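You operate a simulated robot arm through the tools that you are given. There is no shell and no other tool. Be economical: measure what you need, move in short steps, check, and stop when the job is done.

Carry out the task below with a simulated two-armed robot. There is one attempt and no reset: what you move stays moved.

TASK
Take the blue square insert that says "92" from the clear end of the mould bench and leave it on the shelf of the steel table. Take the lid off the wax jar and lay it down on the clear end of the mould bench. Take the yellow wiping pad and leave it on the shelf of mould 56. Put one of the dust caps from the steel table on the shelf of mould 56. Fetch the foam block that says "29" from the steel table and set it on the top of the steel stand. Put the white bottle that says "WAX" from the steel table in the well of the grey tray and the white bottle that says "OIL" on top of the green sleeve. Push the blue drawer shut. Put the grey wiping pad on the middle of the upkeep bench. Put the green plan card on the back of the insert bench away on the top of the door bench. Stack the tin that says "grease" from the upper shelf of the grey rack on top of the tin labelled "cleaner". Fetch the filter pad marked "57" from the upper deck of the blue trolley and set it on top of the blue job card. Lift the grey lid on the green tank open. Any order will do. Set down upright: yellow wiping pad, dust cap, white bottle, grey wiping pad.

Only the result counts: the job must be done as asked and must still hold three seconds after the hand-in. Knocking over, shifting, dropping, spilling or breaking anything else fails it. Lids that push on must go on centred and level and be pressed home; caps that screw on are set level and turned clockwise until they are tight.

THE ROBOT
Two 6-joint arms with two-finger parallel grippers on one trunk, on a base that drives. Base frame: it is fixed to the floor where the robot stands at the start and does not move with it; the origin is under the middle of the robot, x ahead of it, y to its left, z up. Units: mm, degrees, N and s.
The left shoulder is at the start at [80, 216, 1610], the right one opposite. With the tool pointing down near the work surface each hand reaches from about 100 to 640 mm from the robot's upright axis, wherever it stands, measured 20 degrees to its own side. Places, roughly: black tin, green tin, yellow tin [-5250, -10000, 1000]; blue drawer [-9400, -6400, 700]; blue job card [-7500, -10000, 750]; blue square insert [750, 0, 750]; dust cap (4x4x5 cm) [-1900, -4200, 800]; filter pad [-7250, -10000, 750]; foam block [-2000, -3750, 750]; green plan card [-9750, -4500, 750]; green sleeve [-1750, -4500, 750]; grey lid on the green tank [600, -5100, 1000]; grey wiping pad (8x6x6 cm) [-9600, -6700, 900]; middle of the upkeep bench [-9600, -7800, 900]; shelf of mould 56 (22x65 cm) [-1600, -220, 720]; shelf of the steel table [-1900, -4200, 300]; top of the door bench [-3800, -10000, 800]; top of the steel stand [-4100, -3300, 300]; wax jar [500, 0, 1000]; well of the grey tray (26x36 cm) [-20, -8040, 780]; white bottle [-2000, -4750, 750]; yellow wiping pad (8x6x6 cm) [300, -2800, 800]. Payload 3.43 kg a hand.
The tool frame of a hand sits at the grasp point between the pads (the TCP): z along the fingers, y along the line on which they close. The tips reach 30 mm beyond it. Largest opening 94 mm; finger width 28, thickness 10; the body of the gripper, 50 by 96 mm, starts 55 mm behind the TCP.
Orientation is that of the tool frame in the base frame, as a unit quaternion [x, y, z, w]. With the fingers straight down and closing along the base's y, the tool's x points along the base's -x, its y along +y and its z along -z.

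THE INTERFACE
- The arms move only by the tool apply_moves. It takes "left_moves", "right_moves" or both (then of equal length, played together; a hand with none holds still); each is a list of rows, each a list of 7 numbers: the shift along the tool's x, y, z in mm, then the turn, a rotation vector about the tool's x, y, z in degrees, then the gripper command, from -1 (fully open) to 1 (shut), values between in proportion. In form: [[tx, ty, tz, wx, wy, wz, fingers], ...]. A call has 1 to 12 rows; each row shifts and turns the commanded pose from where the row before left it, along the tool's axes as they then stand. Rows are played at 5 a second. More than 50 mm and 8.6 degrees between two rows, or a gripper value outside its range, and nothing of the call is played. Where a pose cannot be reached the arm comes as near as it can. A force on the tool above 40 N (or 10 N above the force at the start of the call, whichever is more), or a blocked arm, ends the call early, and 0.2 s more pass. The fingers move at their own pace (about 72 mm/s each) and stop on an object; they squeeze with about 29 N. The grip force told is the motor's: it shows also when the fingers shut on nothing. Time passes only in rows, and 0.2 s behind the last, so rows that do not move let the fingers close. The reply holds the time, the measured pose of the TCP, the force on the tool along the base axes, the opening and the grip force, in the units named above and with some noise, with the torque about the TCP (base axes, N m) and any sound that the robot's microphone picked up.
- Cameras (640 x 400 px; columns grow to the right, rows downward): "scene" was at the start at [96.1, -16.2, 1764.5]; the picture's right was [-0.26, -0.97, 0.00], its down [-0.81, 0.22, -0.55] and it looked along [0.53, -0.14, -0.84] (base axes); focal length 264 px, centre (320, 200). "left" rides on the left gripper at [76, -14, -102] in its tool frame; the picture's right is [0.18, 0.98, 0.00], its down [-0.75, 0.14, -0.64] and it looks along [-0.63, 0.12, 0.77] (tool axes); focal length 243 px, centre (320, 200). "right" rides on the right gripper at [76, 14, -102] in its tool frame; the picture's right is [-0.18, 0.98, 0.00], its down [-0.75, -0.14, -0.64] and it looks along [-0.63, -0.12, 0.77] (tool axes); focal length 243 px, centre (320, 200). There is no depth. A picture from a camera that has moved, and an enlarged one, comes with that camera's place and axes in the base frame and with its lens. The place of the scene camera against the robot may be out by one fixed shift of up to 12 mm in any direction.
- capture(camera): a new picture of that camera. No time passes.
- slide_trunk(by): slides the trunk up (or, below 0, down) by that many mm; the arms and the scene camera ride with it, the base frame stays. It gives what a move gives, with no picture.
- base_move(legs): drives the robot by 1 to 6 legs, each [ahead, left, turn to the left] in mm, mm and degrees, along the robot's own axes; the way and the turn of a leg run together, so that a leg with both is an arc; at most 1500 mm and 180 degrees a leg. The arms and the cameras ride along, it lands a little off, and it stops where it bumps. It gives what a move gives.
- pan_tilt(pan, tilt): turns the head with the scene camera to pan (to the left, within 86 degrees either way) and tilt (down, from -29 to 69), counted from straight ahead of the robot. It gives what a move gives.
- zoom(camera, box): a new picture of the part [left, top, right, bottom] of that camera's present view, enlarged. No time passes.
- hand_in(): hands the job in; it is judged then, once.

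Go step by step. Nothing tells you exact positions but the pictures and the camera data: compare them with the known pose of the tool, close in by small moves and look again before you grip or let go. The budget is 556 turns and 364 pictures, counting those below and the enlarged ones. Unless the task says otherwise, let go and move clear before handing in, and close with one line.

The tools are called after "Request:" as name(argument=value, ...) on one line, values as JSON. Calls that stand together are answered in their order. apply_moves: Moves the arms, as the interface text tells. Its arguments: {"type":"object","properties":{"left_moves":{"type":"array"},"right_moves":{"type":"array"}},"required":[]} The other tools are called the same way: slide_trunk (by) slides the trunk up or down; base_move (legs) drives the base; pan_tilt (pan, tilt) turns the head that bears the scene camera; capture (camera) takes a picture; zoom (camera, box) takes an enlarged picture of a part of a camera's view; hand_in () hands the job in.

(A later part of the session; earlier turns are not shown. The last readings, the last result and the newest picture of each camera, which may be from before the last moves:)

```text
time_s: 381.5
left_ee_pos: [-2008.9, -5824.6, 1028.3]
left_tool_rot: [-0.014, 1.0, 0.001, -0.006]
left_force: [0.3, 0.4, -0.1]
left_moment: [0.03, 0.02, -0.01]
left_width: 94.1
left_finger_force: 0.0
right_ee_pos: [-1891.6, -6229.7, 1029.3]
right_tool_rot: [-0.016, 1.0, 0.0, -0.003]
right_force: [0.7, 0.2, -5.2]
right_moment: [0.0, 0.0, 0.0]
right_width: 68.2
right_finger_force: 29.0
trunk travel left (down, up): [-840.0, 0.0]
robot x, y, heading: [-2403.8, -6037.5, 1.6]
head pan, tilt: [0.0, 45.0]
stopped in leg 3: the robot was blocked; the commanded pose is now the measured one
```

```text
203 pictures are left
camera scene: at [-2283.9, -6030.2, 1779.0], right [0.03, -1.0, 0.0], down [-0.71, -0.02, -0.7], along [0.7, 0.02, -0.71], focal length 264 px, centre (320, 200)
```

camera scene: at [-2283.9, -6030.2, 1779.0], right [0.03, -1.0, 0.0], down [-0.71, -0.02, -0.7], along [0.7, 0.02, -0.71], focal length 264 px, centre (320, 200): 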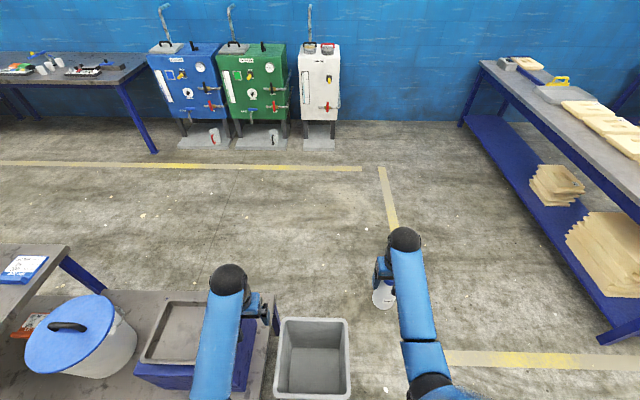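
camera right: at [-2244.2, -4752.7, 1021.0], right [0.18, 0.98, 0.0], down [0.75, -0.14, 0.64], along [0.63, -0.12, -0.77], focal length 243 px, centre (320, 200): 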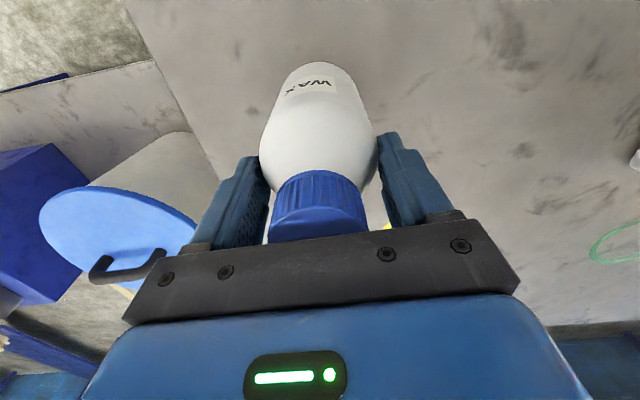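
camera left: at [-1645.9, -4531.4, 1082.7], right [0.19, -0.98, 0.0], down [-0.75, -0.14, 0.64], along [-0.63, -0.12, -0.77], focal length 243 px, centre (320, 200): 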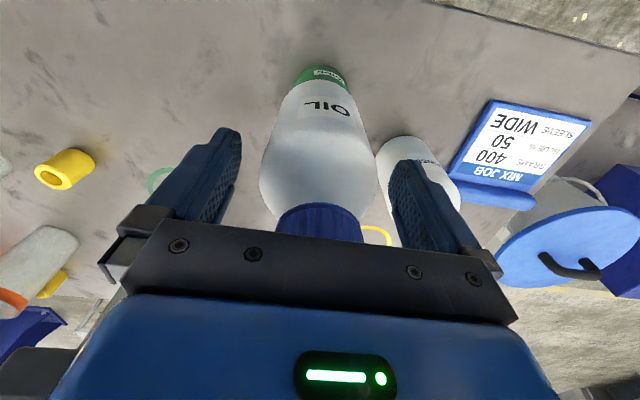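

I was blocked by the grey bin. Comparing views, it appears unmoved. Backing off and passing further south.

Request:
base_move(legs=[[-200, 0, -1.6], [0, -550, 0], [1150, 0, 0], [1150, 0, 0]])

Request:
pan_tilt(pan=60, tilt=35)

Request:
capture(camera="scene")

```text
time_s: 396.8
left_ee_pos: [76.5, -6401.4, 1032.8]
left_tool_rot: [0.005, 1.0, 0.002, -0.001]
left_force: [0.4, -0.1, -0.3]
left_moment: [0.02, 0.0, 0.0]
left_width: 94.0
left_finger_force: 0.0
right_ee_pos: [180.3, -6811.4, 1033.7]
right_tool_rot: [0.001, 1.0, 0.0, 0.002]
right_force: [0.2, 0.3, -4.2]
right_moment: [0.0, -0.04, -0.02]
right_width: 68.2
right_finger_force: 29.3
trunk travel left (down, up): [-840.0, 0.0]
robot x, y, heading: [-320.5, -6599.4, -0.7]
head pan, tilt: [0.0, 45.0]
```

```text
time_s: 398.1
left_ee_pos: [77.7, -6400.6, 1033.5]
left_tool_rot: [0.006, 1.0, 0.002, -0.002]
left_force: [0.7, -0.5, -0.1]
left_moment: [-0.01, 0.01, -0.03]
left_width: 94.1
left_finger_force: 0.1
right_ee_pos: [179.2, -6810.7, 1033.0]
right_tool_rot: [0.002, 1.0, 0.001, 0.002]
right_force: [-0.2, -0.3, -4.9]
right_moment: [-0.01, -0.01, -0.01]
right_width: 68.0
right_finger_force: 29.1
trunk travel left (down, up): [-840.0, 0.0]
robot x, y, heading: [-324.7, -6594.6, -0.6]
head pan, tilt: [60.0, 35.0]
```

```text
202 pictures are left
camera scene: at [-246.4, -6519.7, 1794.8], right [0.86, -0.51, 0.0], down [-0.29, -0.49, -0.82], along [0.42, 0.7, -0.57], focal length 264 px, centre (320, 200)
```

scene: 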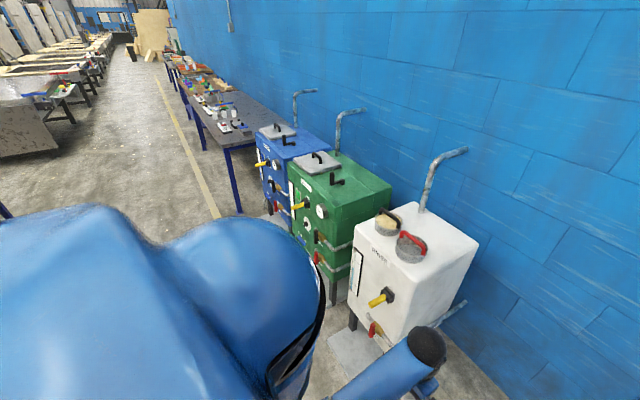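

Heading to the green tank first with the free left hand: sliding left along the aisle.

Request:
base_move(legs=[[0, 1300, 0.6]])

Request:
pan_tilt(pan=10, tilt=40)

Request:
capture(camera="scene")

```text
time_s: 404.6
left_ee_pos: [58.9, -5096.5, 1032.4]
left_tool_rot: [-0.015, 1.0, 0.002, -0.003]
left_force: [0.2, -0.4, -0.3]
left_moment: [0.02, 0.0, -0.04]
left_width: 94.1
left_finger_force: 0.0
right_ee_pos: [176.7, -5501.8, 1032.9]
right_tool_rot: [-0.018, 1.0, 0.0, 0.002]
right_force: [0.4, 0.3, -4.0]
right_moment: [0.01, 0.02, 0.01]
right_width: 68.0
right_finger_force: 28.6
trunk travel left (down, up): [-840.0, 0.0]
robot x, y, heading: [-330.8, -5309.4, 1.5]
head pan, tilt: [60.0, 35.0]
```

```text
time_s: 405.7
left_ee_pos: [58.9, -5096.3, 1032.4]
left_tool_rot: [-0.016, 1.0, 0.002, -0.003]
left_force: [-0.5, -0.1, -0.8]
left_moment: [0.0, -0.02, 0.02]
left_width: 94.2
left_finger_force: 0.0
right_ee_pos: [176.9, -5501.7, 1033.1]
right_tool_rot: [-0.018, 1.0, 0.001, 0.001]
right_force: [0.1, 0.1, -4.0]
right_moment: [-0.02, 0.01, -0.04]
right_width: 68.3
right_finger_force: 28.9
trunk travel left (down, up): [-840.0, 0.0]
robot x, y, heading: [-329.4, -5308.8, 1.8]
head pan, tilt: [10.0, 40.0]
```

```text
201 pictures are left
camera scene: at [-219.3, -5288.2, 1787.2], right [0.2, -0.98, 0.0], down [-0.63, -0.13, -0.77], along [0.75, 0.16, -0.64], focal length 264 px, centre (320, 200)
```

scene: 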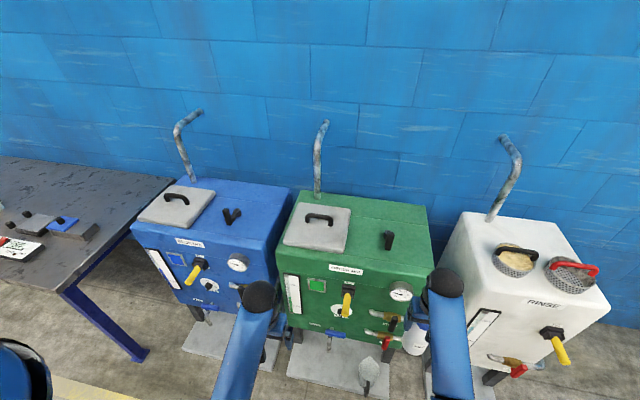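

Request:
zoom(camera="scene", box=[260, 170, 460, 310])

```text
2.86 times, centred on (360, 240) of scene
camera zoom: at [-219.3, -5288.2, 1787.2], right [0.2, -0.98, 0.0], down [-0.63, -0.13, -0.77], along [0.75, 0.16, -0.64], focal length 755 px, centre (206, 86)
```

zoom: 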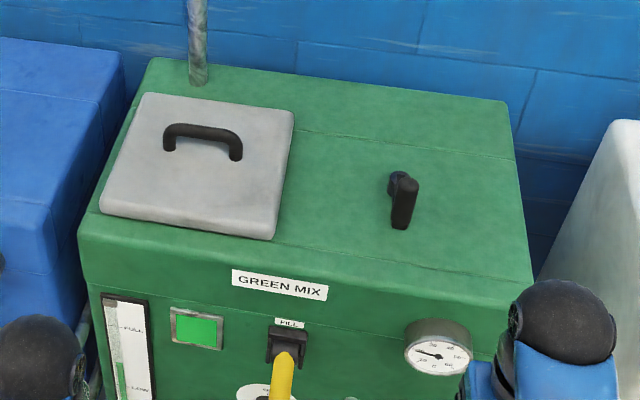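

The lid lies at about (575,-5116), handle z≈995. To keep the bottle safe I'll deliver WAX first, then return with both hands free. Driving toward the grey tray's bench.

Request:
base_move(legs=[[-100, 0, -1.5], [0, -1450, 0], [0, 0, -90]])

Request:
pan_tilt(pan=0, tilt=35)

Request:
capture(camera="scene")

```text
time_s: 417.5
left_ee_pos: [-208.3, -7145.9, 1033.0]
left_tool_rot: [0.7, 0.714, 0.002, -0.001]
left_force: [0.2, -1.1, -0.4]
left_moment: [0.0, 0.0, 0.03]
left_width: 93.9
left_finger_force: 0.0
right_ee_pos: [-614.7, -7260.7, 1033.2]
right_tool_rot: [0.697, 0.717, 0.0, 0.0]
right_force: [1.0, -1.1, -3.4]
right_moment: [-0.02, 0.02, 0.01]
right_width: 68.2
right_finger_force: 28.6
trunk travel left (down, up): [-840.0, 0.0]
robot x, y, heading: [-417.4, -6756.5, -88.8]
head pan, tilt: [10.0, 40.0]
```

```text
time_s: 418.2
left_ee_pos: [-207.3, -7145.9, 1032.6]
left_tool_rot: [0.7, 0.714, 0.003, -0.001]
left_force: [0.1, 0.6, -0.3]
left_moment: [0.0, 0.01, 0.0]
left_width: 93.8
left_finger_force: 0.0
right_ee_pos: [-615.0, -7260.8, 1033.2]
right_tool_rot: [0.697, 0.717, 0.0, 0.001]
right_force: [-0.1, 0.0, -4.0]
right_moment: [-0.01, -0.01, 0.01]
right_width: 68.3
right_finger_force: 28.9
trunk travel left (down, up): [-840.0, 0.0]
robot x, y, heading: [-417.4, -6752.9, -88.7]
head pan, tilt: [0.0, 35.0]
```

```text
199 pictures are left
camera scene: at [-416.2, -6871.6, 1794.7], right [-1.0, -0.02, 0.0], down [-0.01, 0.57, -0.82], along [0.02, -0.82, -0.57], focal length 264 px, centre (320, 200)
```

scene: 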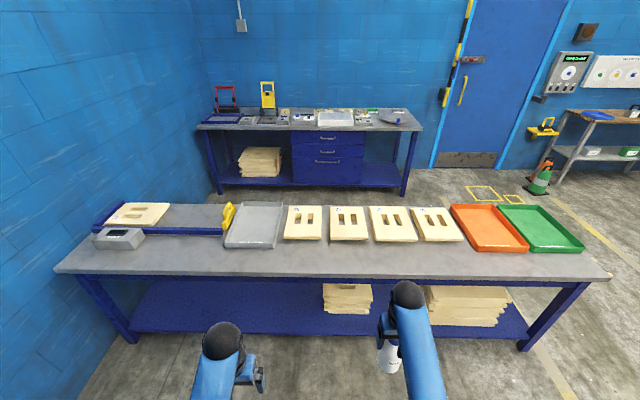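

The grey tray is at about (-13,-8031). Driving so the right hand comes over it.

Request:
base_move(legs=[[0, 600, -1.3], [500, 0, 0]])

Request:
pan_tilt(pan=0, tilt=50)

Request:
capture(camera="scene")

Request:
capture(camera="right")

```text
time_s: 424.1
left_ee_pos: [370.2, -7641.5, 1033.3]
left_tool_rot: [0.71, 0.704, 0.002, 0.0]
left_force: [-0.4, 0.3, 0.6]
left_moment: [-0.01, 0.0, 0.03]
left_width: 93.9
left_finger_force: 0.1
right_ee_pos: [-39.4, -7742.9, 1033.6]
right_tool_rot: [0.708, 0.706, -0.001, 0.002]
right_force: [0.0, 0.6, -4.5]
right_moment: [-0.01, 0.01, 0.0]
right_width: 68.1
right_finger_force: 29.1
trunk travel left (down, up): [-840.0, 0.0]
robot x, y, heading: [172.0, -7244.4, -90.5]
head pan, tilt: [0.0, 35.0]
```

```text
time_s: 424.9
left_ee_pos: [370.3, -7641.4, 1032.1]
left_tool_rot: [0.71, 0.704, 0.003, -0.001]
left_force: [-0.3, -0.2, 0.2]
left_moment: [0.0, 0.02, 0.01]
left_width: 94.0
left_finger_force: 0.0
right_ee_pos: [-39.8, -7745.7, 1033.5]
right_tool_rot: [0.708, 0.706, 0.0, 0.0]
right_force: [-0.6, -0.4, -4.1]
right_moment: [-0.01, 0.01, 0.0]
right_width: 68.1
right_finger_force: 29.2
trunk travel left (down, up): [-840.0, 0.0]
robot x, y, heading: [171.5, -7245.5, -90.3]
head pan, tilt: [0.0, 50.0]
```

```text
198 pictures are left
camera scene: at [170.0, -7351.1, 1773.1], right [-1.0, 0.01, 0.0], down [0.01, 0.77, -0.64], along [-0.01, -0.64, -0.77], focal length 264 px, centre (320, 200)
```

scene: 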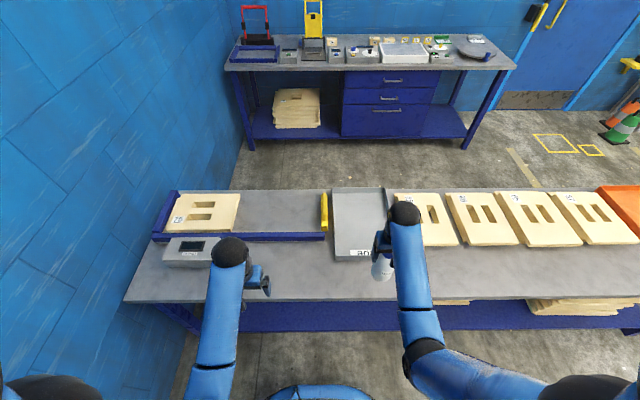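

```text
197 pictures are left
camera right: at [-27.1, -7668.2, 1135.6], right [0.98, -0.19, 0.0], down [-0.14, -0.75, 0.64], along [-0.12, -0.63, -0.77], focal length 243 px, centre (320, 200)
```

right: 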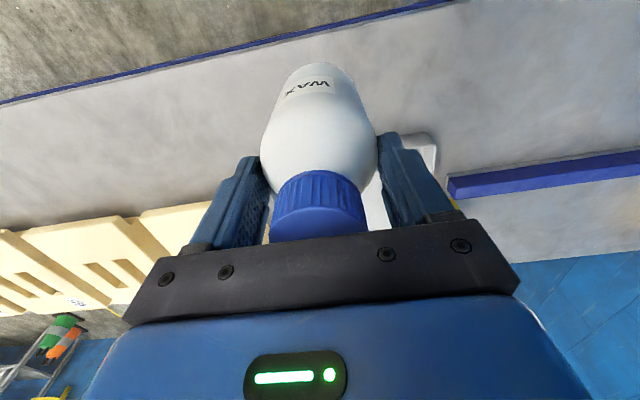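

Tray rim spans x≈-157…100, y≈-7823…-8214. Advancing base 70 mm, lowering trunk 60, then extending the right arm.

Request:
base_move(legs=[[70, 0, 0.3]])

Request:
slide_trunk(by=-60)

Request:
apply_moves(right_moves=[[-45, 0, 0, 0, 0, 0, 1], [-45, 0, 0, 0, 0, 0, 1], [-45, 0, 0, 0, 0, 0, 1], [0, 0, 0, 0, 0, 0, 1]])

Request:
capture(camera="right")

Request:
capture(camera="scene")

```text
time_s: 425.9
left_ee_pos: [371.5, -7702.2, 1036.2]
left_tool_rot: [0.709, 0.705, -0.002, 0.003]
left_force: [1.0, 1.6, 1.3]
left_moment: [-0.09, 0.03, 0.0]
left_width: 93.9
left_finger_force: 0.1
right_ee_pos: [-39.1, -7805.3, 1037.8]
right_tool_rot: [0.706, 0.708, -0.004, 0.005]
right_force: [0.9, 1.5, -3.8]
right_moment: [-0.08, 0.03, 0.02]
right_width: 68.0
right_finger_force: 28.9
trunk travel left (down, up): [-840.0, 0.0]
robot x, y, heading: [172.2, -7310.7, -90.4]
head pan, tilt: [0.0, 50.0]
```

```text
time_s: 426.9
left_ee_pos: [371.6, -7713.8, 971.1]
left_tool_rot: [0.709, 0.705, 0.005, -0.002]
left_force: [0.6, -0.2, -0.2]
left_moment: [-0.02, 0.0, 0.02]
left_width: 94.0
left_finger_force: 0.0
right_ee_pos: [-38.2, -7817.2, 971.3]
right_tool_rot: [0.707, 0.707, 0.001, -0.001]
right_force: [-0.1, 0.3, -4.6]
right_moment: [0.02, -0.01, 0.03]
right_width: 68.3
right_finger_force: 29.0
trunk travel left (down, up): [-780.0, 60.0]
robot x, y, heading: [171.9, -7316.2, -90.4]
head pan, tilt: [0.0, 50.0]
```

```text
time_s: 427.9
left_ee_pos: [371.1, -7710.8, 973.1]
left_tool_rot: [0.709, 0.705, 0.002, -0.001]
left_force: [0.0, 0.1, 0.6]
left_moment: [-0.01, -0.02, 0.04]
left_width: 94.0
left_finger_force: 0.1
right_ee_pos: [-37.7, -7951.1, 976.0]
right_tool_rot: [0.706, 0.708, -0.001, 0.0]
right_force: [-0.3, -0.5, -2.9]
right_moment: [-0.01, -0.01, 0.02]
right_width: 68.2
right_finger_force: 28.8
trunk travel left (down, up): [-780.0, 60.0]
robot x, y, heading: [171.6, -7314.5, -90.3]
head pan, tilt: [0.0, 50.0]
```

```text
196 pictures are left
camera right: at [-24.2, -7874.4, 1077.7], right [0.98, -0.18, 0.0], down [-0.14, -0.75, 0.64], along [-0.12, -0.63, -0.77], focal length 243 px, centre (320, 200)
```

right: 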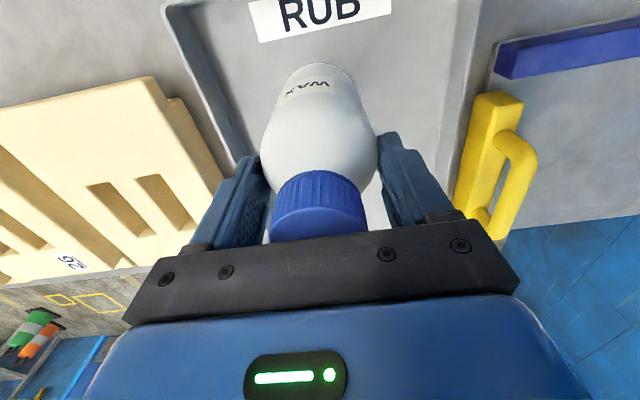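

```text
195 pictures are left
camera scene: at [169.7, -7419.7, 1713.1], right [-1.0, 0.01, 0.0], down [0.01, 0.77, -0.64], along [0.0, -0.64, -0.77], focal length 264 px, centre (320, 200)
```

scene: 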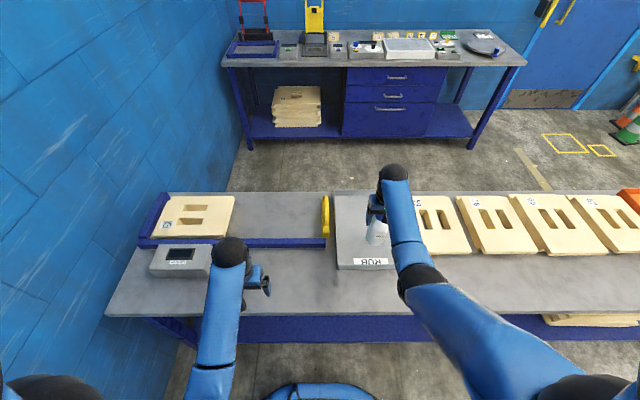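

Bottle is over the well. Lowering to contact.

Request:
apply_moves(right_moves=[[0, 0, 20, 0, 0, 0, 1], [0, 0, 15, 0, 0, 0, 1], [0, 0, 5, 0, 0, 0, 1], [0, 0, 4, 0, 0, 0, 1], [0, 0, 4, 0, 0, 0, 1], [0, 0, 4, 0, 0, 0, 1], [0, 0, 4, 0, 0, 0, 1], [0, 0, 4, 0, 0, 0, 1], [0, 0, 4, 0, 0, 0, 1]])

Request:
capture(camera="right")

```text
time_s: 429.9
left_ee_pos: [371.2, -7712.1, 972.9]
left_tool_rot: [0.709, 0.705, 0.004, -0.001]
left_force: [0.5, -0.3, 0.5]
left_moment: [-0.01, 0.01, -0.02]
left_width: 93.8
left_finger_force: 0.2
right_ee_pos: [-38.8, -7951.7, 908.5]
right_tool_rot: [0.707, 0.708, -0.001, 0.001]
right_force: [1.1, 0.3, -5.1]
right_moment: [-0.01, -0.01, 0.0]
right_width: 68.1
right_finger_force: 29.4
trunk travel left (down, up): [-780.0, 60.0]
robot x, y, heading: [174.2, -7315.5, -90.6]
head pan, tilt: [0.0, 50.0]
```

```text
194 pictures are left
camera right: at [-26.0, -7873.8, 1011.5], right [0.98, -0.18, 0.0], down [-0.14, -0.75, 0.64], along [-0.12, -0.63, -0.77], focal length 243 px, centre (320, 200)
```

right: 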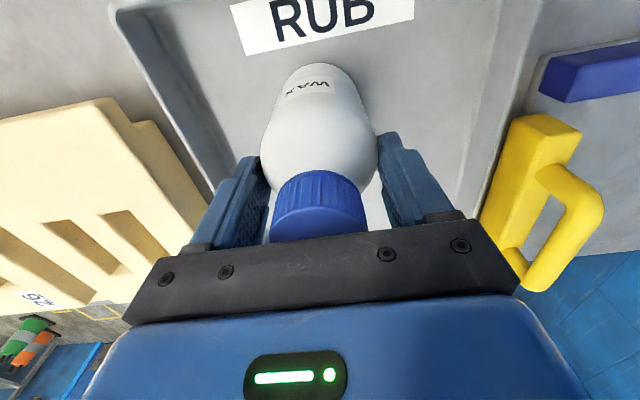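

Request:
apply_moves(right_moves=[[0, 0, 4, 0, 0, 0, 1], [0, 0, 3, 0, 0, 0, 1], [0, 0, 3, 0, 0, 0, 1], [0, 0, 3, 0, 0, 0, 1], [0, 0, 3, 0, 0, 0, 1], [0, 0, 3, 0, 0, 0, 1], [0, 0, 3, 0, 0, 0, 1], [0, 0, 3, 0, 0, 0, 1], [0, 0, 3, 0, 0, 0, 1], [0, 0, 3, 0, 0, 0, 1]])

```text
time_s: 431.6
left_ee_pos: [371.5, -7708.9, 971.9]
left_tool_rot: [0.709, 0.705, 0.002, -0.001]
left_force: [-0.4, 0.0, 0.2]
left_moment: [0.02, -0.03, 0.0]
left_width: 94.0
left_finger_force: 0.1
right_ee_pos: [-38.6, -7950.0, 892.5]
right_tool_rot: [0.706, 0.708, -0.003, 0.003]
right_force: [2.6, 8.3, 26.7]
right_moment: [1.53, -0.21, 0.02]
right_width: 68.2
right_finger_force: 28.8
trunk travel left (down, up): [-780.0, 60.0]
robot x, y, heading: [170.1, -7315.5, -90.4]
head pan, tilt: [0.0, 50.0]
stopped in row 8 (right hand): the force on the tool passed its limit at 42 N (the readings are from after the stop); the commanded pose is now the measured one
```

Contact with the well floor. Relieving slightly and releasing.

Request:
apply_moves(right_moves=[[0, 0, -2, 0, 0, 0, 1], [0, 0, 0, 0, 0, 0, 0], [0, 0, 0, 0, 0, 0, -0.5], [0, 0, 0, 0, 0, 0, -1], [0, 0, 0, 0, 0, 0, -1]])

Request:
capture(camera="right")

```text
time_s: 432.8
left_ee_pos: [372.6, -7710.1, 973.6]
left_tool_rot: [0.709, 0.706, 0.002, -0.001]
left_force: [0.5, -0.3, -0.2]
left_moment: [0.02, 0.01, -0.03]
left_width: 93.9
left_finger_force: 0.1
right_ee_pos: [-37.5, -7952.2, 893.4]
right_tool_rot: [0.707, 0.708, -0.003, 0.003]
right_force: [-0.1, -2.3, 18.5]
right_moment: [0.27, -0.06, 0.01]
right_width: 94.2
right_finger_force: 0.1
trunk travel left (down, up): [-780.0, 60.0]
robot x, y, heading: [174.6, -7316.1, -90.3]
head pan, tilt: [0.0, 50.0]
```

```text
193 pictures are left
camera right: at [-25.3, -7874.0, 995.2], right [0.98, -0.18, 0.0], down [-0.14, -0.75, 0.65], along [-0.12, -0.64, -0.76], focal length 243 px, centre (320, 200)
```

right: 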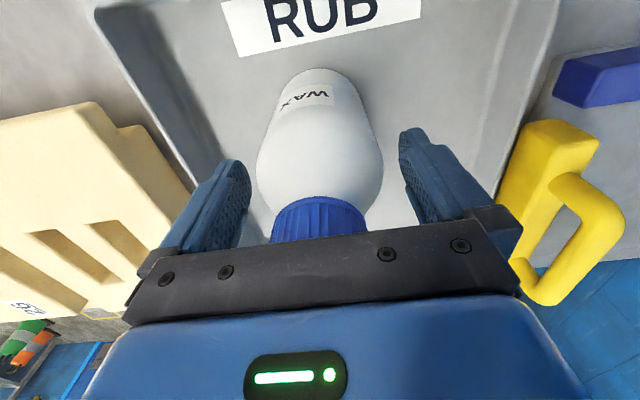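

Request:
apply_moves(right_moves=[[0, 0, -8, 0, 0, 0, -1], [0, 0, -20, 0, 0, 0, -1], [0, 0, -40, 0, 0, 0, -1], [0, 0, -40, 0, 0, 0, -1], [0, 0, 0, 0, 0, 0, -1]])

Request:
capture(camera="right")

```text
time_s: 434.0
left_ee_pos: [371.7, -7711.2, 971.6]
left_tool_rot: [0.709, 0.705, 0.003, -0.001]
left_force: [0.7, -0.4, 0.1]
left_moment: [0.01, 0.0, -0.04]
left_width: 94.1
left_finger_force: 0.1
right_ee_pos: [-39.6, -7951.3, 998.7]
right_tool_rot: [0.707, 0.707, -0.001, 0.002]
right_force: [-0.1, -0.4, 0.0]
right_moment: [0.01, 0.0, 0.0]
right_width: 94.1
right_finger_force: 0.0
trunk travel left (down, up): [-780.0, 60.0]
robot x, y, heading: [174.8, -7314.7, -90.4]
head pan, tilt: [0.0, 50.0]
```

```text
192 pictures are left
camera right: at [-26.7, -7874.3, 1100.8], right [0.98, -0.18, 0.0], down [-0.14, -0.75, 0.65], along [-0.12, -0.63, -0.76], focal length 243 px, centre (320, 200)
```

right: 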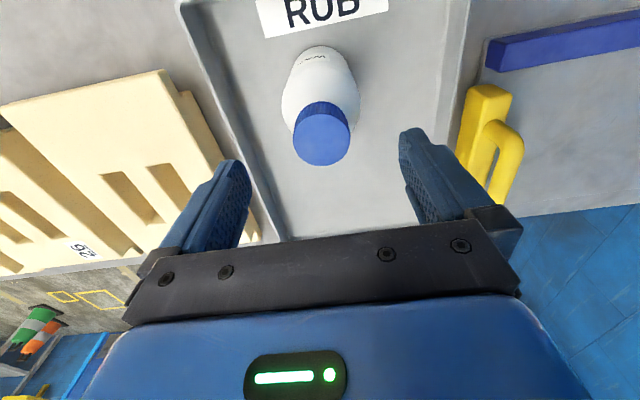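

WAX stands in the tray's well. Retracting and returning to the tank.

Request:
apply_moves(right_moves=[[45, 0, 0, 0, 0, 0, -1], [45, 0, 0, 0, 0, 0, -1], [45, 0, 0, 0, 0, 0, -1]])

Request:
slide_trunk(by=60)

Request:
base_move(legs=[[-600, 0, 0.4], [0, -500, 0], [0, 0, 90], [0, 1430, 0]])

Request:
pan_tilt(pan=0, tilt=45)

Request:
capture(camera="scene")

```text
time_s: 434.8
left_ee_pos: [371.8, -7710.5, 972.4]
left_tool_rot: [0.708, 0.706, 0.003, -0.001]
left_force: [0.6, 0.7, 0.2]
left_moment: [-0.04, 0.01, 0.03]
left_width: 94.0
left_finger_force: 0.0
right_ee_pos: [-39.3, -7815.7, 999.8]
right_tool_rot: [0.706, 0.708, -0.002, 0.002]
right_force: [0.0, 0.9, 0.1]
right_moment: [0.0, 0.0, -0.01]
right_width: 93.8
right_finger_force: 0.1
trunk travel left (down, up): [-780.0, 60.0]
robot x, y, heading: [172.3, -7314.8, -90.2]
head pan, tilt: [0.0, 50.0]
```

```text
time_s: 435.8
left_ee_pos: [371.7, -7710.9, 1032.4]
left_tool_rot: [0.709, 0.705, 0.004, -0.001]
left_force: [-0.3, 0.2, 0.4]
left_moment: [0.0, 0.02, -0.02]
left_width: 93.8
left_finger_force: 0.0
right_ee_pos: [-38.8, -7819.0, 1058.6]
right_tool_rot: [0.706, 0.708, -0.002, 0.003]
right_force: [-0.2, -0.5, -0.4]
right_moment: [0.0, -0.02, -0.02]
right_width: 94.3
right_finger_force: 0.1
trunk travel left (down, up): [-840.0, 0.0]
robot x, y, heading: [172.8, -7318.5, -90.5]
head pan, tilt: [0.0, 50.0]
```

```text
time_s: 452.2
left_ee_pos: [78.6, -5100.6, 1032.7]
left_tool_rot: [0.005, 1.0, 0.001, -0.003]
left_force: [0.9, -0.6, 0.2]
left_moment: [0.04, -0.01, -0.03]
left_width: 93.8
left_finger_force: 0.0
right_ee_pos: [182.8, -5512.6, 1058.8]
right_tool_rot: [0.001, 1.0, 0.001, 0.002]
right_force: [-0.5, -0.2, 0.1]
right_moment: [-0.01, 0.0, 0.05]
right_width: 94.1
right_finger_force: 0.1
trunk travel left (down, up): [-840.0, 0.0]
robot x, y, heading: [-320.6, -5296.3, -0.6]
head pan, tilt: [0.0, 50.0]
```

```text
time_s: 452.9
left_ee_pos: [78.5, -5099.6, 1032.9]
left_tool_rot: [0.004, 1.0, 0.003, -0.003]
left_force: [-0.2, 0.1, 0.4]
left_moment: [-0.02, -0.01, 0.01]
left_width: 94.2
left_finger_force: 0.2
right_ee_pos: [182.8, -5511.8, 1058.9]
right_tool_rot: [0.002, 1.0, 0.0, 0.003]
right_force: [-0.8, 0.4, -0.3]
right_moment: [0.0, -0.01, -0.03]
right_width: 93.7
right_finger_force: 0.0
trunk travel left (down, up): [-840.0, 0.0]
robot x, y, heading: [-322.6, -5293.8, -0.4]
head pan, tilt: [0.0, 45.0]
```

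```text
191 pictures are left
camera scene: at [-209.0, -5295.7, 1779.9], right [-0.01, -1.0, 0.0], down [-0.71, 0.01, -0.71], along [0.71, -0.01, -0.71], focal length 264 px, centre (320, 200)
```

scene: 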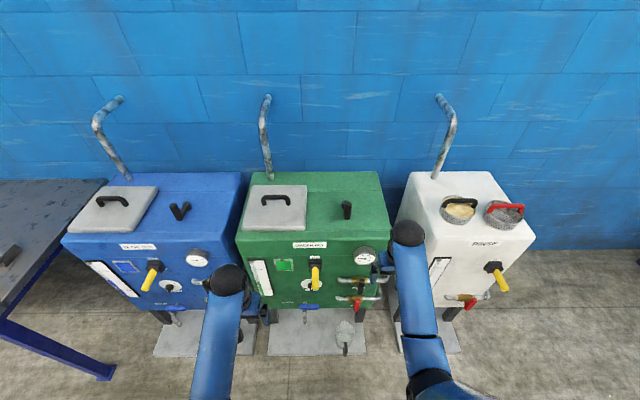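

Preparing the left arm: rotate tool 90° (to grip the handle bar fore-aft) and extend forward while still clear of the tank.

Request:
apply_moves(left_moves=[[0, 0, 0, 0, 0, 8.5, -1], [0, 0, 0, 0, 0, 8.5, -1], [0, 0, 0, 0, 0, 8.5, -1], [0, 0, 0, 0, 0, 8.5, -1], [0, 0, 0, 0, 0, 8.5, -1], [0, 0, 0, 0, 0, 8.5, -1], [0, 0, 0, 0, 0, 8.5, -1], [0, 0, 0, 0, 0, 8.5, -1], [0, 0, 0, 0, 0, 8.5, -1], [0, 0, 0, 0, 0, 8.5, -1], [0, 0, 0, 0, 0, 5, -1]])

Request:
apply_moves(left_moves=[[0, 45, 0, 0, 0, 0, -1], [0, 45, 0, 0, 0, 0, -1], [0, 45, 0, 0, 0, 0, -1], [0, 45, 0, 0, 0, 0, -1], [0, 20, 0, 0, 0, 0, -1]])

Request:
slide_trunk(by=-200)

Request:
apply_moves(left_moves=[[0, 0, -45, 0, 0, 0, -1], [0, 0, -45, 0, 0, 0, -1], [0, 0, -45, 0, 0, 0, -1], [0, 0, -45, 0, 0, 0, -1], [0, 0, -45, 0, 0, 0, -1]], right_moves=[[0, 0, -45, 0, 0, 0, -1], [0, 0, -45, 0, 0, 0, -1], [0, 0, -45, 0, 0, 0, -1], [0, 0, -45, 0, 0, 0, -1], [0, 0, -45, 0, 0, 0, -1]])

```text
time_s: 455.3
left_ee_pos: [78.7, -5099.0, 1031.9]
left_tool_rot: [0.711, 0.703, -0.001, -0.003]
left_force: [-1.0, -0.2, 0.2]
left_moment: [-0.02, -0.01, 0.0]
left_width: 94.1
left_finger_force: 0.0
right_ee_pos: [183.0, -5510.3, 1058.1]
right_tool_rot: [0.002, 1.0, 0.0, 0.002]
right_force: [-0.4, -0.1, -0.3]
right_moment: [-0.01, 0.03, 0.01]
right_width: 93.9
right_finger_force: 0.1
trunk travel left (down, up): [-840.0, 0.0]
robot x, y, heading: [-317.2, -5298.4, -0.5]
head pan, tilt: [0.0, 45.0]
```

```text
time_s: 456.5
left_ee_pos: [279.4, -5098.1, 1028.0]
left_tool_rot: [0.711, 0.703, -0.002, -0.003]
left_force: [-0.4, 0.1, 0.0]
left_moment: [-0.01, 0.03, -0.02]
left_width: 94.1
left_finger_force: 0.0
right_ee_pos: [183.1, -5511.4, 1058.8]
right_tool_rot: [0.001, 1.0, 0.0, 0.002]
right_force: [0.3, -0.3, 0.8]
right_moment: [0.04, -0.01, -0.01]
right_width: 94.1
right_finger_force: 0.1
trunk travel left (down, up): [-840.0, 0.0]
robot x, y, heading: [-320.2, -5296.0, -0.5]
head pan, tilt: [0.0, 45.0]
```

```text
time_s: 458.6
left_ee_pos: [277.0, -5100.0, 829.4]
left_tool_rot: [0.71, 0.704, -0.001, -0.003]
left_force: [-0.3, -0.4, -0.8]
left_moment: [0.01, 0.01, 0.01]
left_width: 93.8
left_finger_force: 0.2
right_ee_pos: [182.1, -5511.3, 858.8]
right_tool_rot: [0.001, 1.0, 0.0, 0.003]
right_force: [-0.6, 1.0, 0.0]
right_moment: [0.0, 0.01, -0.03]
right_width: 93.9
right_finger_force: 0.0
trunk travel left (down, up): [-640.0, 200.0]
robot x, y, heading: [-320.1, -5297.2, -0.3]
head pan, tilt: [0.0, 45.0]
```

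```text
time_s: 459.8
left_ee_pos: [349.1, -5100.6, 972.9]
left_tool_rot: [0.711, 0.703, -0.006, -0.007]
left_force: [-17.8, -3.8, -18.2]
left_moment: [-0.29, 1.38, 0.09]
left_width: 83.5
left_finger_force: 0.1
left hand out of reach, approached as far as the arm can: row 2, 3, 4, 5
right_ee_pos: [267.0, -5510.5, 904.7]
right_tool_rot: [0.002, 1.0, 0.0, 0.003]
right_force: [0.5, -0.1, 0.1]
right_moment: [-0.01, 0.0, -0.01]
right_width: 94.0
right_finger_force: 0.1
right hand out of reach, approached as far as the arm can: row 1, 2, 3, 4, 5
trunk travel left (down, up): [-640.0, 200.0]
robot x, y, heading: [-318.5, -5294.7, -0.7]
head pan, tilt: [0.0, 45.0]
```

The left finger touched the tank's front edge. Pulling back, and using trunk height instead.

Request:
apply_moves(left_moves=[[0, -20, 5, 0, 0, 0, -1], [0, -40, 20, 0, 0, 0, -1], [0, -40, 30, 0, 0, 0, -1]])

Request:
base_move(legs=[[-150, 0, 0]])

Request:
capture(camera="scene")

```text
time_s: 460.6
left_ee_pos: [272.3, -5101.4, 905.6]
left_tool_rot: [0.71, 0.704, 0.001, 0.001]
left_force: [0.1, -0.3, 0.8]
left_moment: [0.03, 0.0, -0.04]
left_width: 94.1
left_finger_force: 0.1
left hand out of reach, approached as far as the arm can: row 1, 2
right_ee_pos: [266.4, -5510.0, 906.7]
right_tool_rot: [0.002, 1.0, 0.0, 0.004]
right_force: [0.3, 0.6, 1.0]
right_moment: [-0.01, -0.02, -0.01]
right_width: 93.8
right_finger_force: 0.1
trunk travel left (down, up): [-640.0, 200.0]
robot x, y, heading: [-316.7, -5294.7, -0.6]
head pan, tilt: [0.0, 45.0]
```

```text
time_s: 462.0
left_ee_pos: [122.6, -5099.6, 901.7]
left_tool_rot: [0.71, 0.704, -0.001, -0.002]
left_force: [-0.3, -0.5, -0.2]
left_moment: [0.0, 0.0, 0.05]
left_width: 93.8
left_finger_force: 0.1
right_ee_pos: [117.3, -5509.0, 904.3]
right_tool_rot: [0.001, 1.0, 0.0, 0.003]
right_force: [-0.1, -0.8, -0.8]
right_moment: [0.03, 0.0, 0.01]
right_width: 93.9
right_finger_force: 0.0
trunk travel left (down, up): [-640.0, 200.0]
robot x, y, heading: [-473.2, -5290.4, -0.4]
head pan, tilt: [0.0, 45.0]
```

```text
190 pictures are left
camera scene: at [-357.8, -5293.6, 1579.6], right [-0.01, -1.0, 0.0], down [-0.71, 0.01, -0.7], along [0.7, -0.01, -0.71], focal length 264 px, centre (320, 200)
```

scene: 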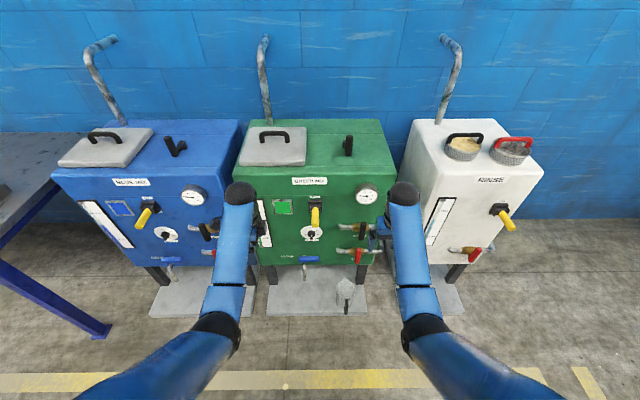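

Tank unmoved. Raising trunk, extending the left arm before approaching, and retracting the right.

Request:
slide_trunk(by=120)

Request:
apply_moves(left_moves=[[0, 30, -20, 0, 0, 0, -1], [0, 30, -20, 0, 0, 0, -1], [0, 10, -10, 0, 0, 0, -1], [0, 0, 0, 0, 0, 0, -1]], right_moves=[[40, 0, 25, 0, 0, 0, -1], [45, 0, 20, 0, 0, 0, -1], [45, 0, 15, 0, 0, 0, -1], [40, 0, 0, 0, 0, 0, -1]])

Request:
base_move(legs=[[370, 0, 0.4]])

Request:
capture(camera="left")

Request:
capture(camera="scene")

```text
time_s: 463.5
left_ee_pos: [121.8, -5100.5, 1023.9]
left_tool_rot: [0.711, 0.704, 0.0, -0.002]
left_force: [0.6, 0.0, 0.5]
left_moment: [0.02, -0.03, 0.0]
left_width: 93.8
left_finger_force: 0.1
right_ee_pos: [114.8, -5510.3, 1025.8]
right_tool_rot: [0.001, 1.0, 0.0, 0.004]
right_force: [0.6, -1.2, -0.8]
right_moment: [0.02, -0.03, -0.01]
right_width: 93.9
right_finger_force: 0.1
trunk travel left (down, up): [-760.0, 80.0]
robot x, y, heading: [-467.2, -5296.0, -0.7]
head pan, tilt: [0.0, 45.0]
```

```text
time_s: 464.5
left_ee_pos: [190.4, -5098.4, 1075.7]
left_tool_rot: [0.71, 0.704, 0.0, -0.001]
left_force: [0.1, 0.6, -0.5]
left_moment: [0.01, 0.0, -0.02]
left_width: 93.9
left_finger_force: 0.2
right_ee_pos: [-55.7, -5508.2, 963.7]
right_tool_rot: [0.001, 1.0, 0.0, 0.004]
right_force: [0.3, 0.9, 0.7]
right_moment: [0.02, -0.03, 0.0]
right_width: 94.2
right_finger_force: 0.1
trunk travel left (down, up): [-760.0, 80.0]
robot x, y, heading: [-471.3, -5293.9, -0.5]
head pan, tilt: [0.0, 45.0]
```

```text
time_s: 466.9
left_ee_pos: [555.5, -5096.4, 1075.4]
left_tool_rot: [0.707, 0.707, 0.001, -0.003]
left_force: [0.2, 0.0, 0.4]
left_moment: [0.02, -0.02, -0.03]
left_width: 93.7
left_finger_force: 0.1
right_ee_pos: [312.2, -5506.1, 963.5]
right_tool_rot: [-0.003, 1.0, 0.0, 0.004]
right_force: [0.4, -0.3, 0.4]
right_moment: [-0.01, -0.03, 0.01]
right_width: 94.2
right_finger_force: 0.0
trunk travel left (down, up): [-760.0, 80.0]
robot x, y, heading: [-102.2, -5298.0, -0.2]
head pan, tilt: [0.0, 45.0]
```

```text
189 pictures are left
camera left: at [541.4, -5020.6, 1176.9], right [0.98, 0.18, 0.0], down [0.14, -0.76, 0.64], along [0.12, -0.63, -0.77], focal length 243 px, centre (320, 200)
```

left: 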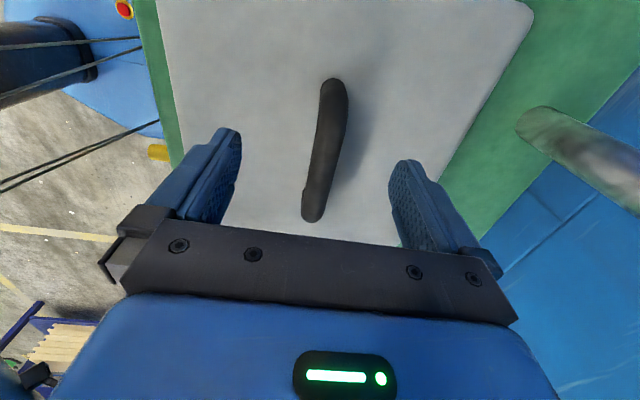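

```text
188 pictures are left
camera scene: at [1.9, -5294.9, 1700.3], right [0.0, -1.0, 0.0], down [-0.71, 0.0, -0.71], along [0.71, 0.0, -0.71], focal length 264 px, centre (320, 200)
```

scene: 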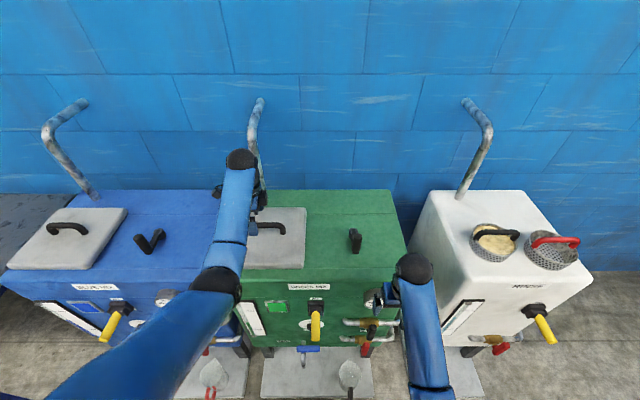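

Handle bar is centred near (565,-5115), z≈1000. Descending astride it.

Request:
apply_moves(left_moves=[[-19, 8, 20, 0, 0, 0, -1], [0, 0, 35, 0, 0, 0, -1], [0, 0, 0, 0, 0, 0, -1]])

Request:
capture(camera="left")

```text
time_s: 467.7
left_ee_pos: [565.5, -5114.4, 1019.8]
left_tool_rot: [0.707, 0.707, -0.001, -0.002]
left_force: [0.5, -0.3, -0.7]
left_moment: [-0.01, -0.03, 0.03]
left_width: 94.1
left_finger_force: 0.1
right_ee_pos: [313.3, -5506.0, 964.2]
right_tool_rot: [-0.003, 1.0, 0.0, 0.004]
right_force: [-1.6, 0.8, 0.4]
right_moment: [0.01, 0.01, 0.01]
right_width: 94.0
right_finger_force: 0.0
trunk travel left (down, up): [-760.0, 80.0]
robot x, y, heading: [-103.0, -5297.4, -0.2]
head pan, tilt: [0.0, 45.0]
```

```text
187 pictures are left
camera left: at [551.4, -5038.5, 1120.1], right [0.98, 0.18, 0.0], down [0.14, -0.76, 0.64], along [0.12, -0.63, -0.77], focal length 243 px, centre (320, 200)
```

left: 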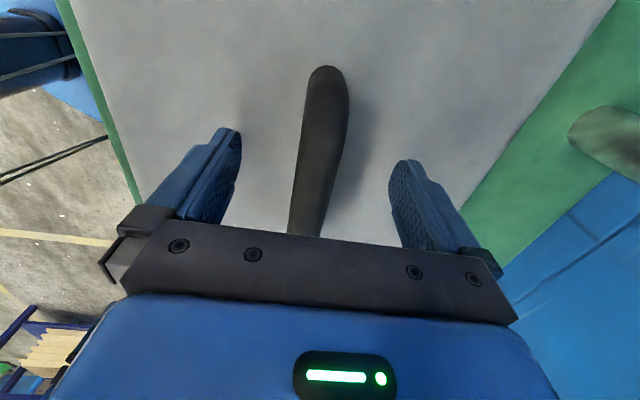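

Request:
apply_moves(left_moves=[[0, 0, 10, 0, 0, 0, -1], [0, 0, 8, 0, 0, 0, -1], [0, 0, 0, 0, 0, 0, 0], [0, 0, 0, 0, 0, 0, 1], [0, 0, 0, 0, 0, 0, 1], [0, 0, 0, 0, 0, 0, 1], [0, 0, 0, 0, 0, 0, 1]])

Request:
apply_moves(left_moves=[[0, 0, -4, 0, 0, 0, 1], [0, 0, -4, 0, 0, 0, 1], [0, 0, 0, 0, 0, 0, 1]])

Request:
capture(camera="left")

Request:
zoom(camera="scene", box=[180, 140, 420, 300])

```text
time_s: 468.3
left_ee_pos: [562.4, -5115.1, 1014.6]
left_tool_rot: [0.706, 0.708, 0.005, 0.002]
left_force: [-21.2, -0.1, 23.0]
left_moment: [-0.34, 2.01, -0.26]
left_width: 74.0
left_finger_force: 9.9
right_ee_pos: [309.7, -5507.1, 965.3]
right_tool_rot: [-0.004, 1.0, 0.0, 0.006]
right_force: [-0.5, -0.4, -0.3]
right_moment: [-0.01, 0.04, -0.02]
right_width: 94.1
right_finger_force: 0.1
trunk travel left (down, up): [-760.0, 80.0]
robot x, y, heading: [-105.8, -5299.7, -0.5]
head pan, tilt: [0.0, 45.0]
stopped in row 3 (left hand): the force on the tool passed its limit at 48 N (the readings are from after the stop); the commanded pose is now the measured one
```

```text
time_s: 469.1
left_ee_pos: [564.0, -5113.7, 1021.1]
left_tool_rot: [0.707, 0.707, 0.005, 0.002]
left_force: [-22.0, -0.5, 3.1]
left_moment: [-0.16, 0.22, -0.04]
left_width: 24.0
left_finger_force: 44.7
right_ee_pos: [309.8, -5507.1, 965.1]
right_tool_rot: [-0.004, 1.0, 0.001, 0.005]
right_force: [-0.1, 0.2, -0.4]
right_moment: [0.0, -0.02, -0.02]
right_width: 94.2
right_finger_force: 0.1
trunk travel left (down, up): [-760.0, 80.0]
robot x, y, heading: [-105.0, -5296.2, 0.1]
head pan, tilt: [0.0, 45.0]
```

```text
186 pictures are left
camera left: at [549.0, -5038.4, 1121.1], right [0.98, 0.18, 0.01], down [0.14, -0.76, 0.64], along [0.12, -0.63, -0.77], focal length 243 px, centre (320, 200)
```

left: 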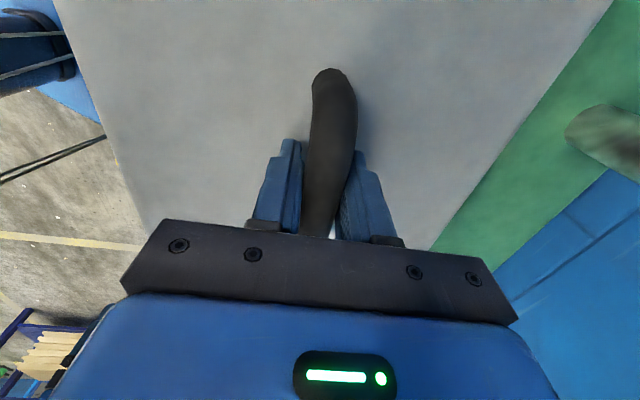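

```text
2.50 times, centred on (300, 220) of scene
camera zoom: at [-1.5, -5295.6, 1700.5], right [0.0, -1.0, 0.0], down [-0.7, 0.0, -0.71], along [0.71, 0.0, -0.7], focal length 660 px, centre (370, 150)
```

zoom: 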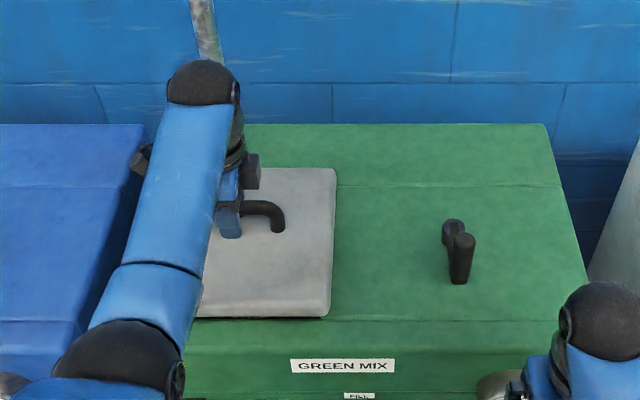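

The lid's front edge seems to have risen slightly, implying a rear hinge. Lifting a bit more along that arc and checking.

Request:
apply_moves(left_moves=[[0, 0, -8, 0, 0, 0, 1], [0, 3, -8, 0, 0, 0, 1], [0, 3, -8, 0, 0, 0, 1], [0, 0, 0, 0, 0, 0, 1]])

Request:
zoom(camera="scene", box=[180, 140, 420, 300])

Request:
capture(camera="right")

```text
time_s: 470.1
left_ee_pos: [575.5, -5114.3, 1041.9]
left_tool_rot: [0.708, 0.706, 0.004, 0.003]
left_force: [-3.3, -0.1, -8.7]
left_moment: [-0.07, 0.26, 0.0]
left_width: 24.3
left_finger_force: 44.9
right_ee_pos: [314.2, -5506.5, 962.6]
right_tool_rot: [-0.003, 1.0, 0.0, 0.003]
right_force: [0.2, 0.3, -0.5]
right_moment: [0.02, 0.03, 0.0]
right_width: 94.2
right_finger_force: 0.1
trunk travel left (down, up): [-760.0, 80.0]
robot x, y, heading: [-102.5, -5296.1, -0.1]
head pan, tilt: [0.0, 45.0]
```

```text
2.50 times, centred on (300, 220) of scene
camera zoom: at [6.6, -5294.3, 1699.9], right [0.0, -1.0, 0.0], down [-0.71, 0.0, -0.71], along [0.71, 0.0, -0.71], focal length 660 px, centre (370, 150)
```

zoom: 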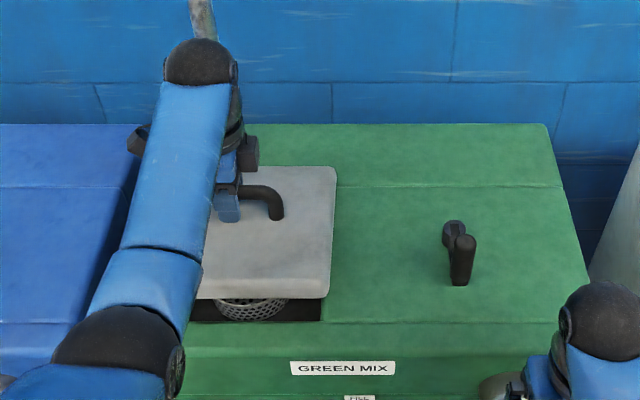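

```text
183 pictures are left
camera right: at [237.1, -5491.8, 1065.3], right [0.18, 0.98, 0.0], down [0.75, -0.14, 0.65], along [0.64, -0.11, -0.76], focal length 243 px, centre (320, 200)
```

right: 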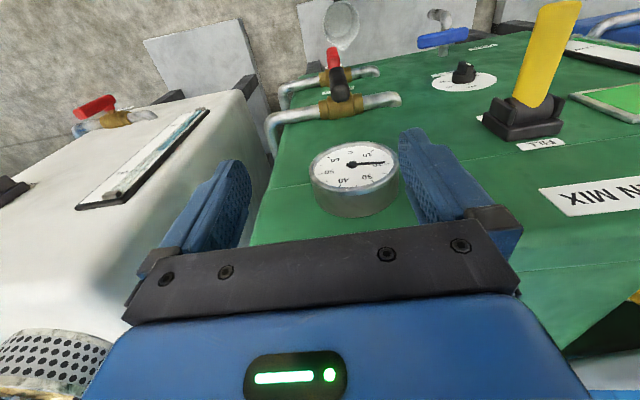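

Rear hinge confirmed. Following the arc upward in small steps.

Request:
apply_moves(left_moves=[[0, 7, -9, 0, 0, 0, 1], [0, 7, -8, 0, 0, 0, 1], [0, 8, -7, 0, 0, 0, 1], [0, 8, -7, 0, 0, 0, 1], [0, 9, -6, 0, 0, 0, 1], [0, 9, -6, 0, 0, 0, 1], [0, 10, -5, 0, 0, 0, 1], [0, 10, -5, 0, 0, 0, 1], [0, 0, 0, 0, 0, 0, 1]])

Request:
capture(camera="scene")

Request:
capture(camera="left")

```text
time_s: 472.1
left_ee_pos: [644.6, -5114.9, 1095.3]
left_tool_rot: [0.707, 0.707, 0.003, 0.002]
left_force: [-2.7, -2.6, -12.0]
left_moment: [0.14, 0.06, 0.1]
left_width: 24.4
left_finger_force: 45.0
right_ee_pos: [315.5, -5506.5, 963.6]
right_tool_rot: [-0.003, 1.0, 0.0, 0.002]
right_force: [-0.2, -0.2, 0.8]
right_moment: [-0.02, -0.02, 0.01]
right_width: 94.0
right_finger_force: 0.0
trunk travel left (down, up): [-760.0, 80.0]
robot x, y, heading: [-107.4, -5290.6, 0.1]
head pan, tilt: [0.0, 45.0]
```

```text
182 pictures are left
camera scene: at [7.8, -5294.8, 1699.7], right [0.0, -1.0, 0.0], down [-0.71, 0.0, -0.71], along [0.71, 0.0, -0.71], focal length 264 px, centre (320, 200)
```

scene: 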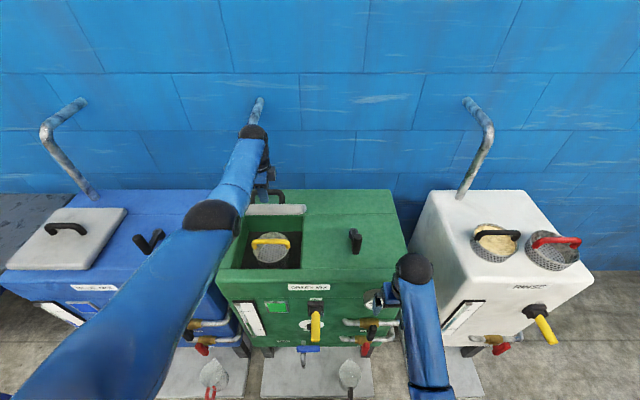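

```text
181 pictures are left
camera left: at [630.0, -5038.3, 1195.4], right [0.98, 0.18, 0.01], down [0.14, -0.76, 0.64], along [0.12, -0.63, -0.77], focal length 243 px, centre (320, 200)
```

left: 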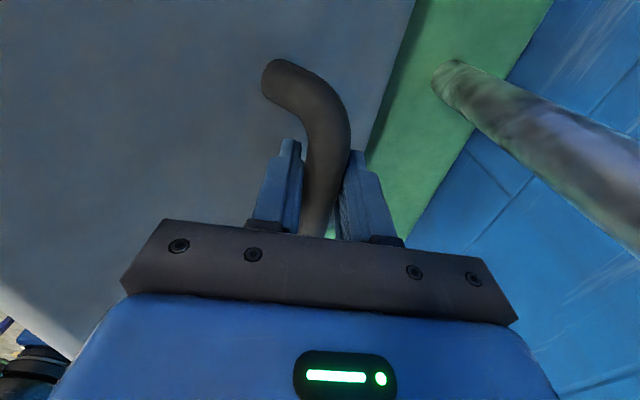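

Lid ~45° open; beyond vertical it will lean on the pipe. Raising further with the left hand to near its reach limit.

Request:
apply_moves(left_moves=[[0, 9, -4, 0, 0, 0, 1], [0, 9, -4, 0, 0, 0, 1], [0, 9, -2, 0, 0, 0, 1], [0, 9, -1, 0, 0, 0, 1], [0, 0, 0, 0, 0, 0, 1]])

Request:
capture(camera="scene")

```text
time_s: 473.3
left_ee_pos: [653.6, -5113.8, 1098.0]
left_tool_rot: [0.707, 0.707, 0.002, 0.002]
left_force: [0.2, -2.4, -19.0]
left_moment: [0.12, 0.06, 0.03]
left_width: 24.0
left_finger_force: 44.7
left hand out of reach, approached as far as the arm can: row 2, 3, 4
right_ee_pos: [317.9, -5507.4, 961.9]
right_tool_rot: [-0.002, 1.0, 0.001, 0.002]
right_force: [0.3, 0.0, 0.1]
right_moment: [-0.01, -0.02, 0.03]
right_width: 94.0
right_finger_force: 0.0
trunk travel left (down, up): [-760.0, 80.0]
robot x, y, heading: [-104.1, -5299.6, -0.3]
head pan, tilt: [0.0, 45.0]
```

```text
180 pictures are left
camera scene: at [10.0, -5294.6, 1699.6], right [0.0, -1.0, 0.0], down [-0.71, 0.0, -0.7], along [0.7, 0.0, -0.71], focal length 264 px, centre (320, 200)
```

scene: 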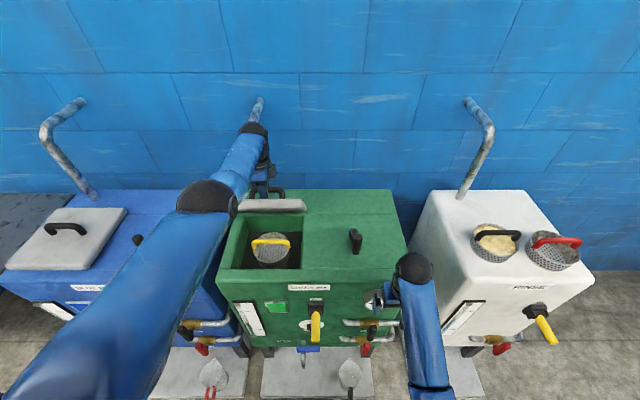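

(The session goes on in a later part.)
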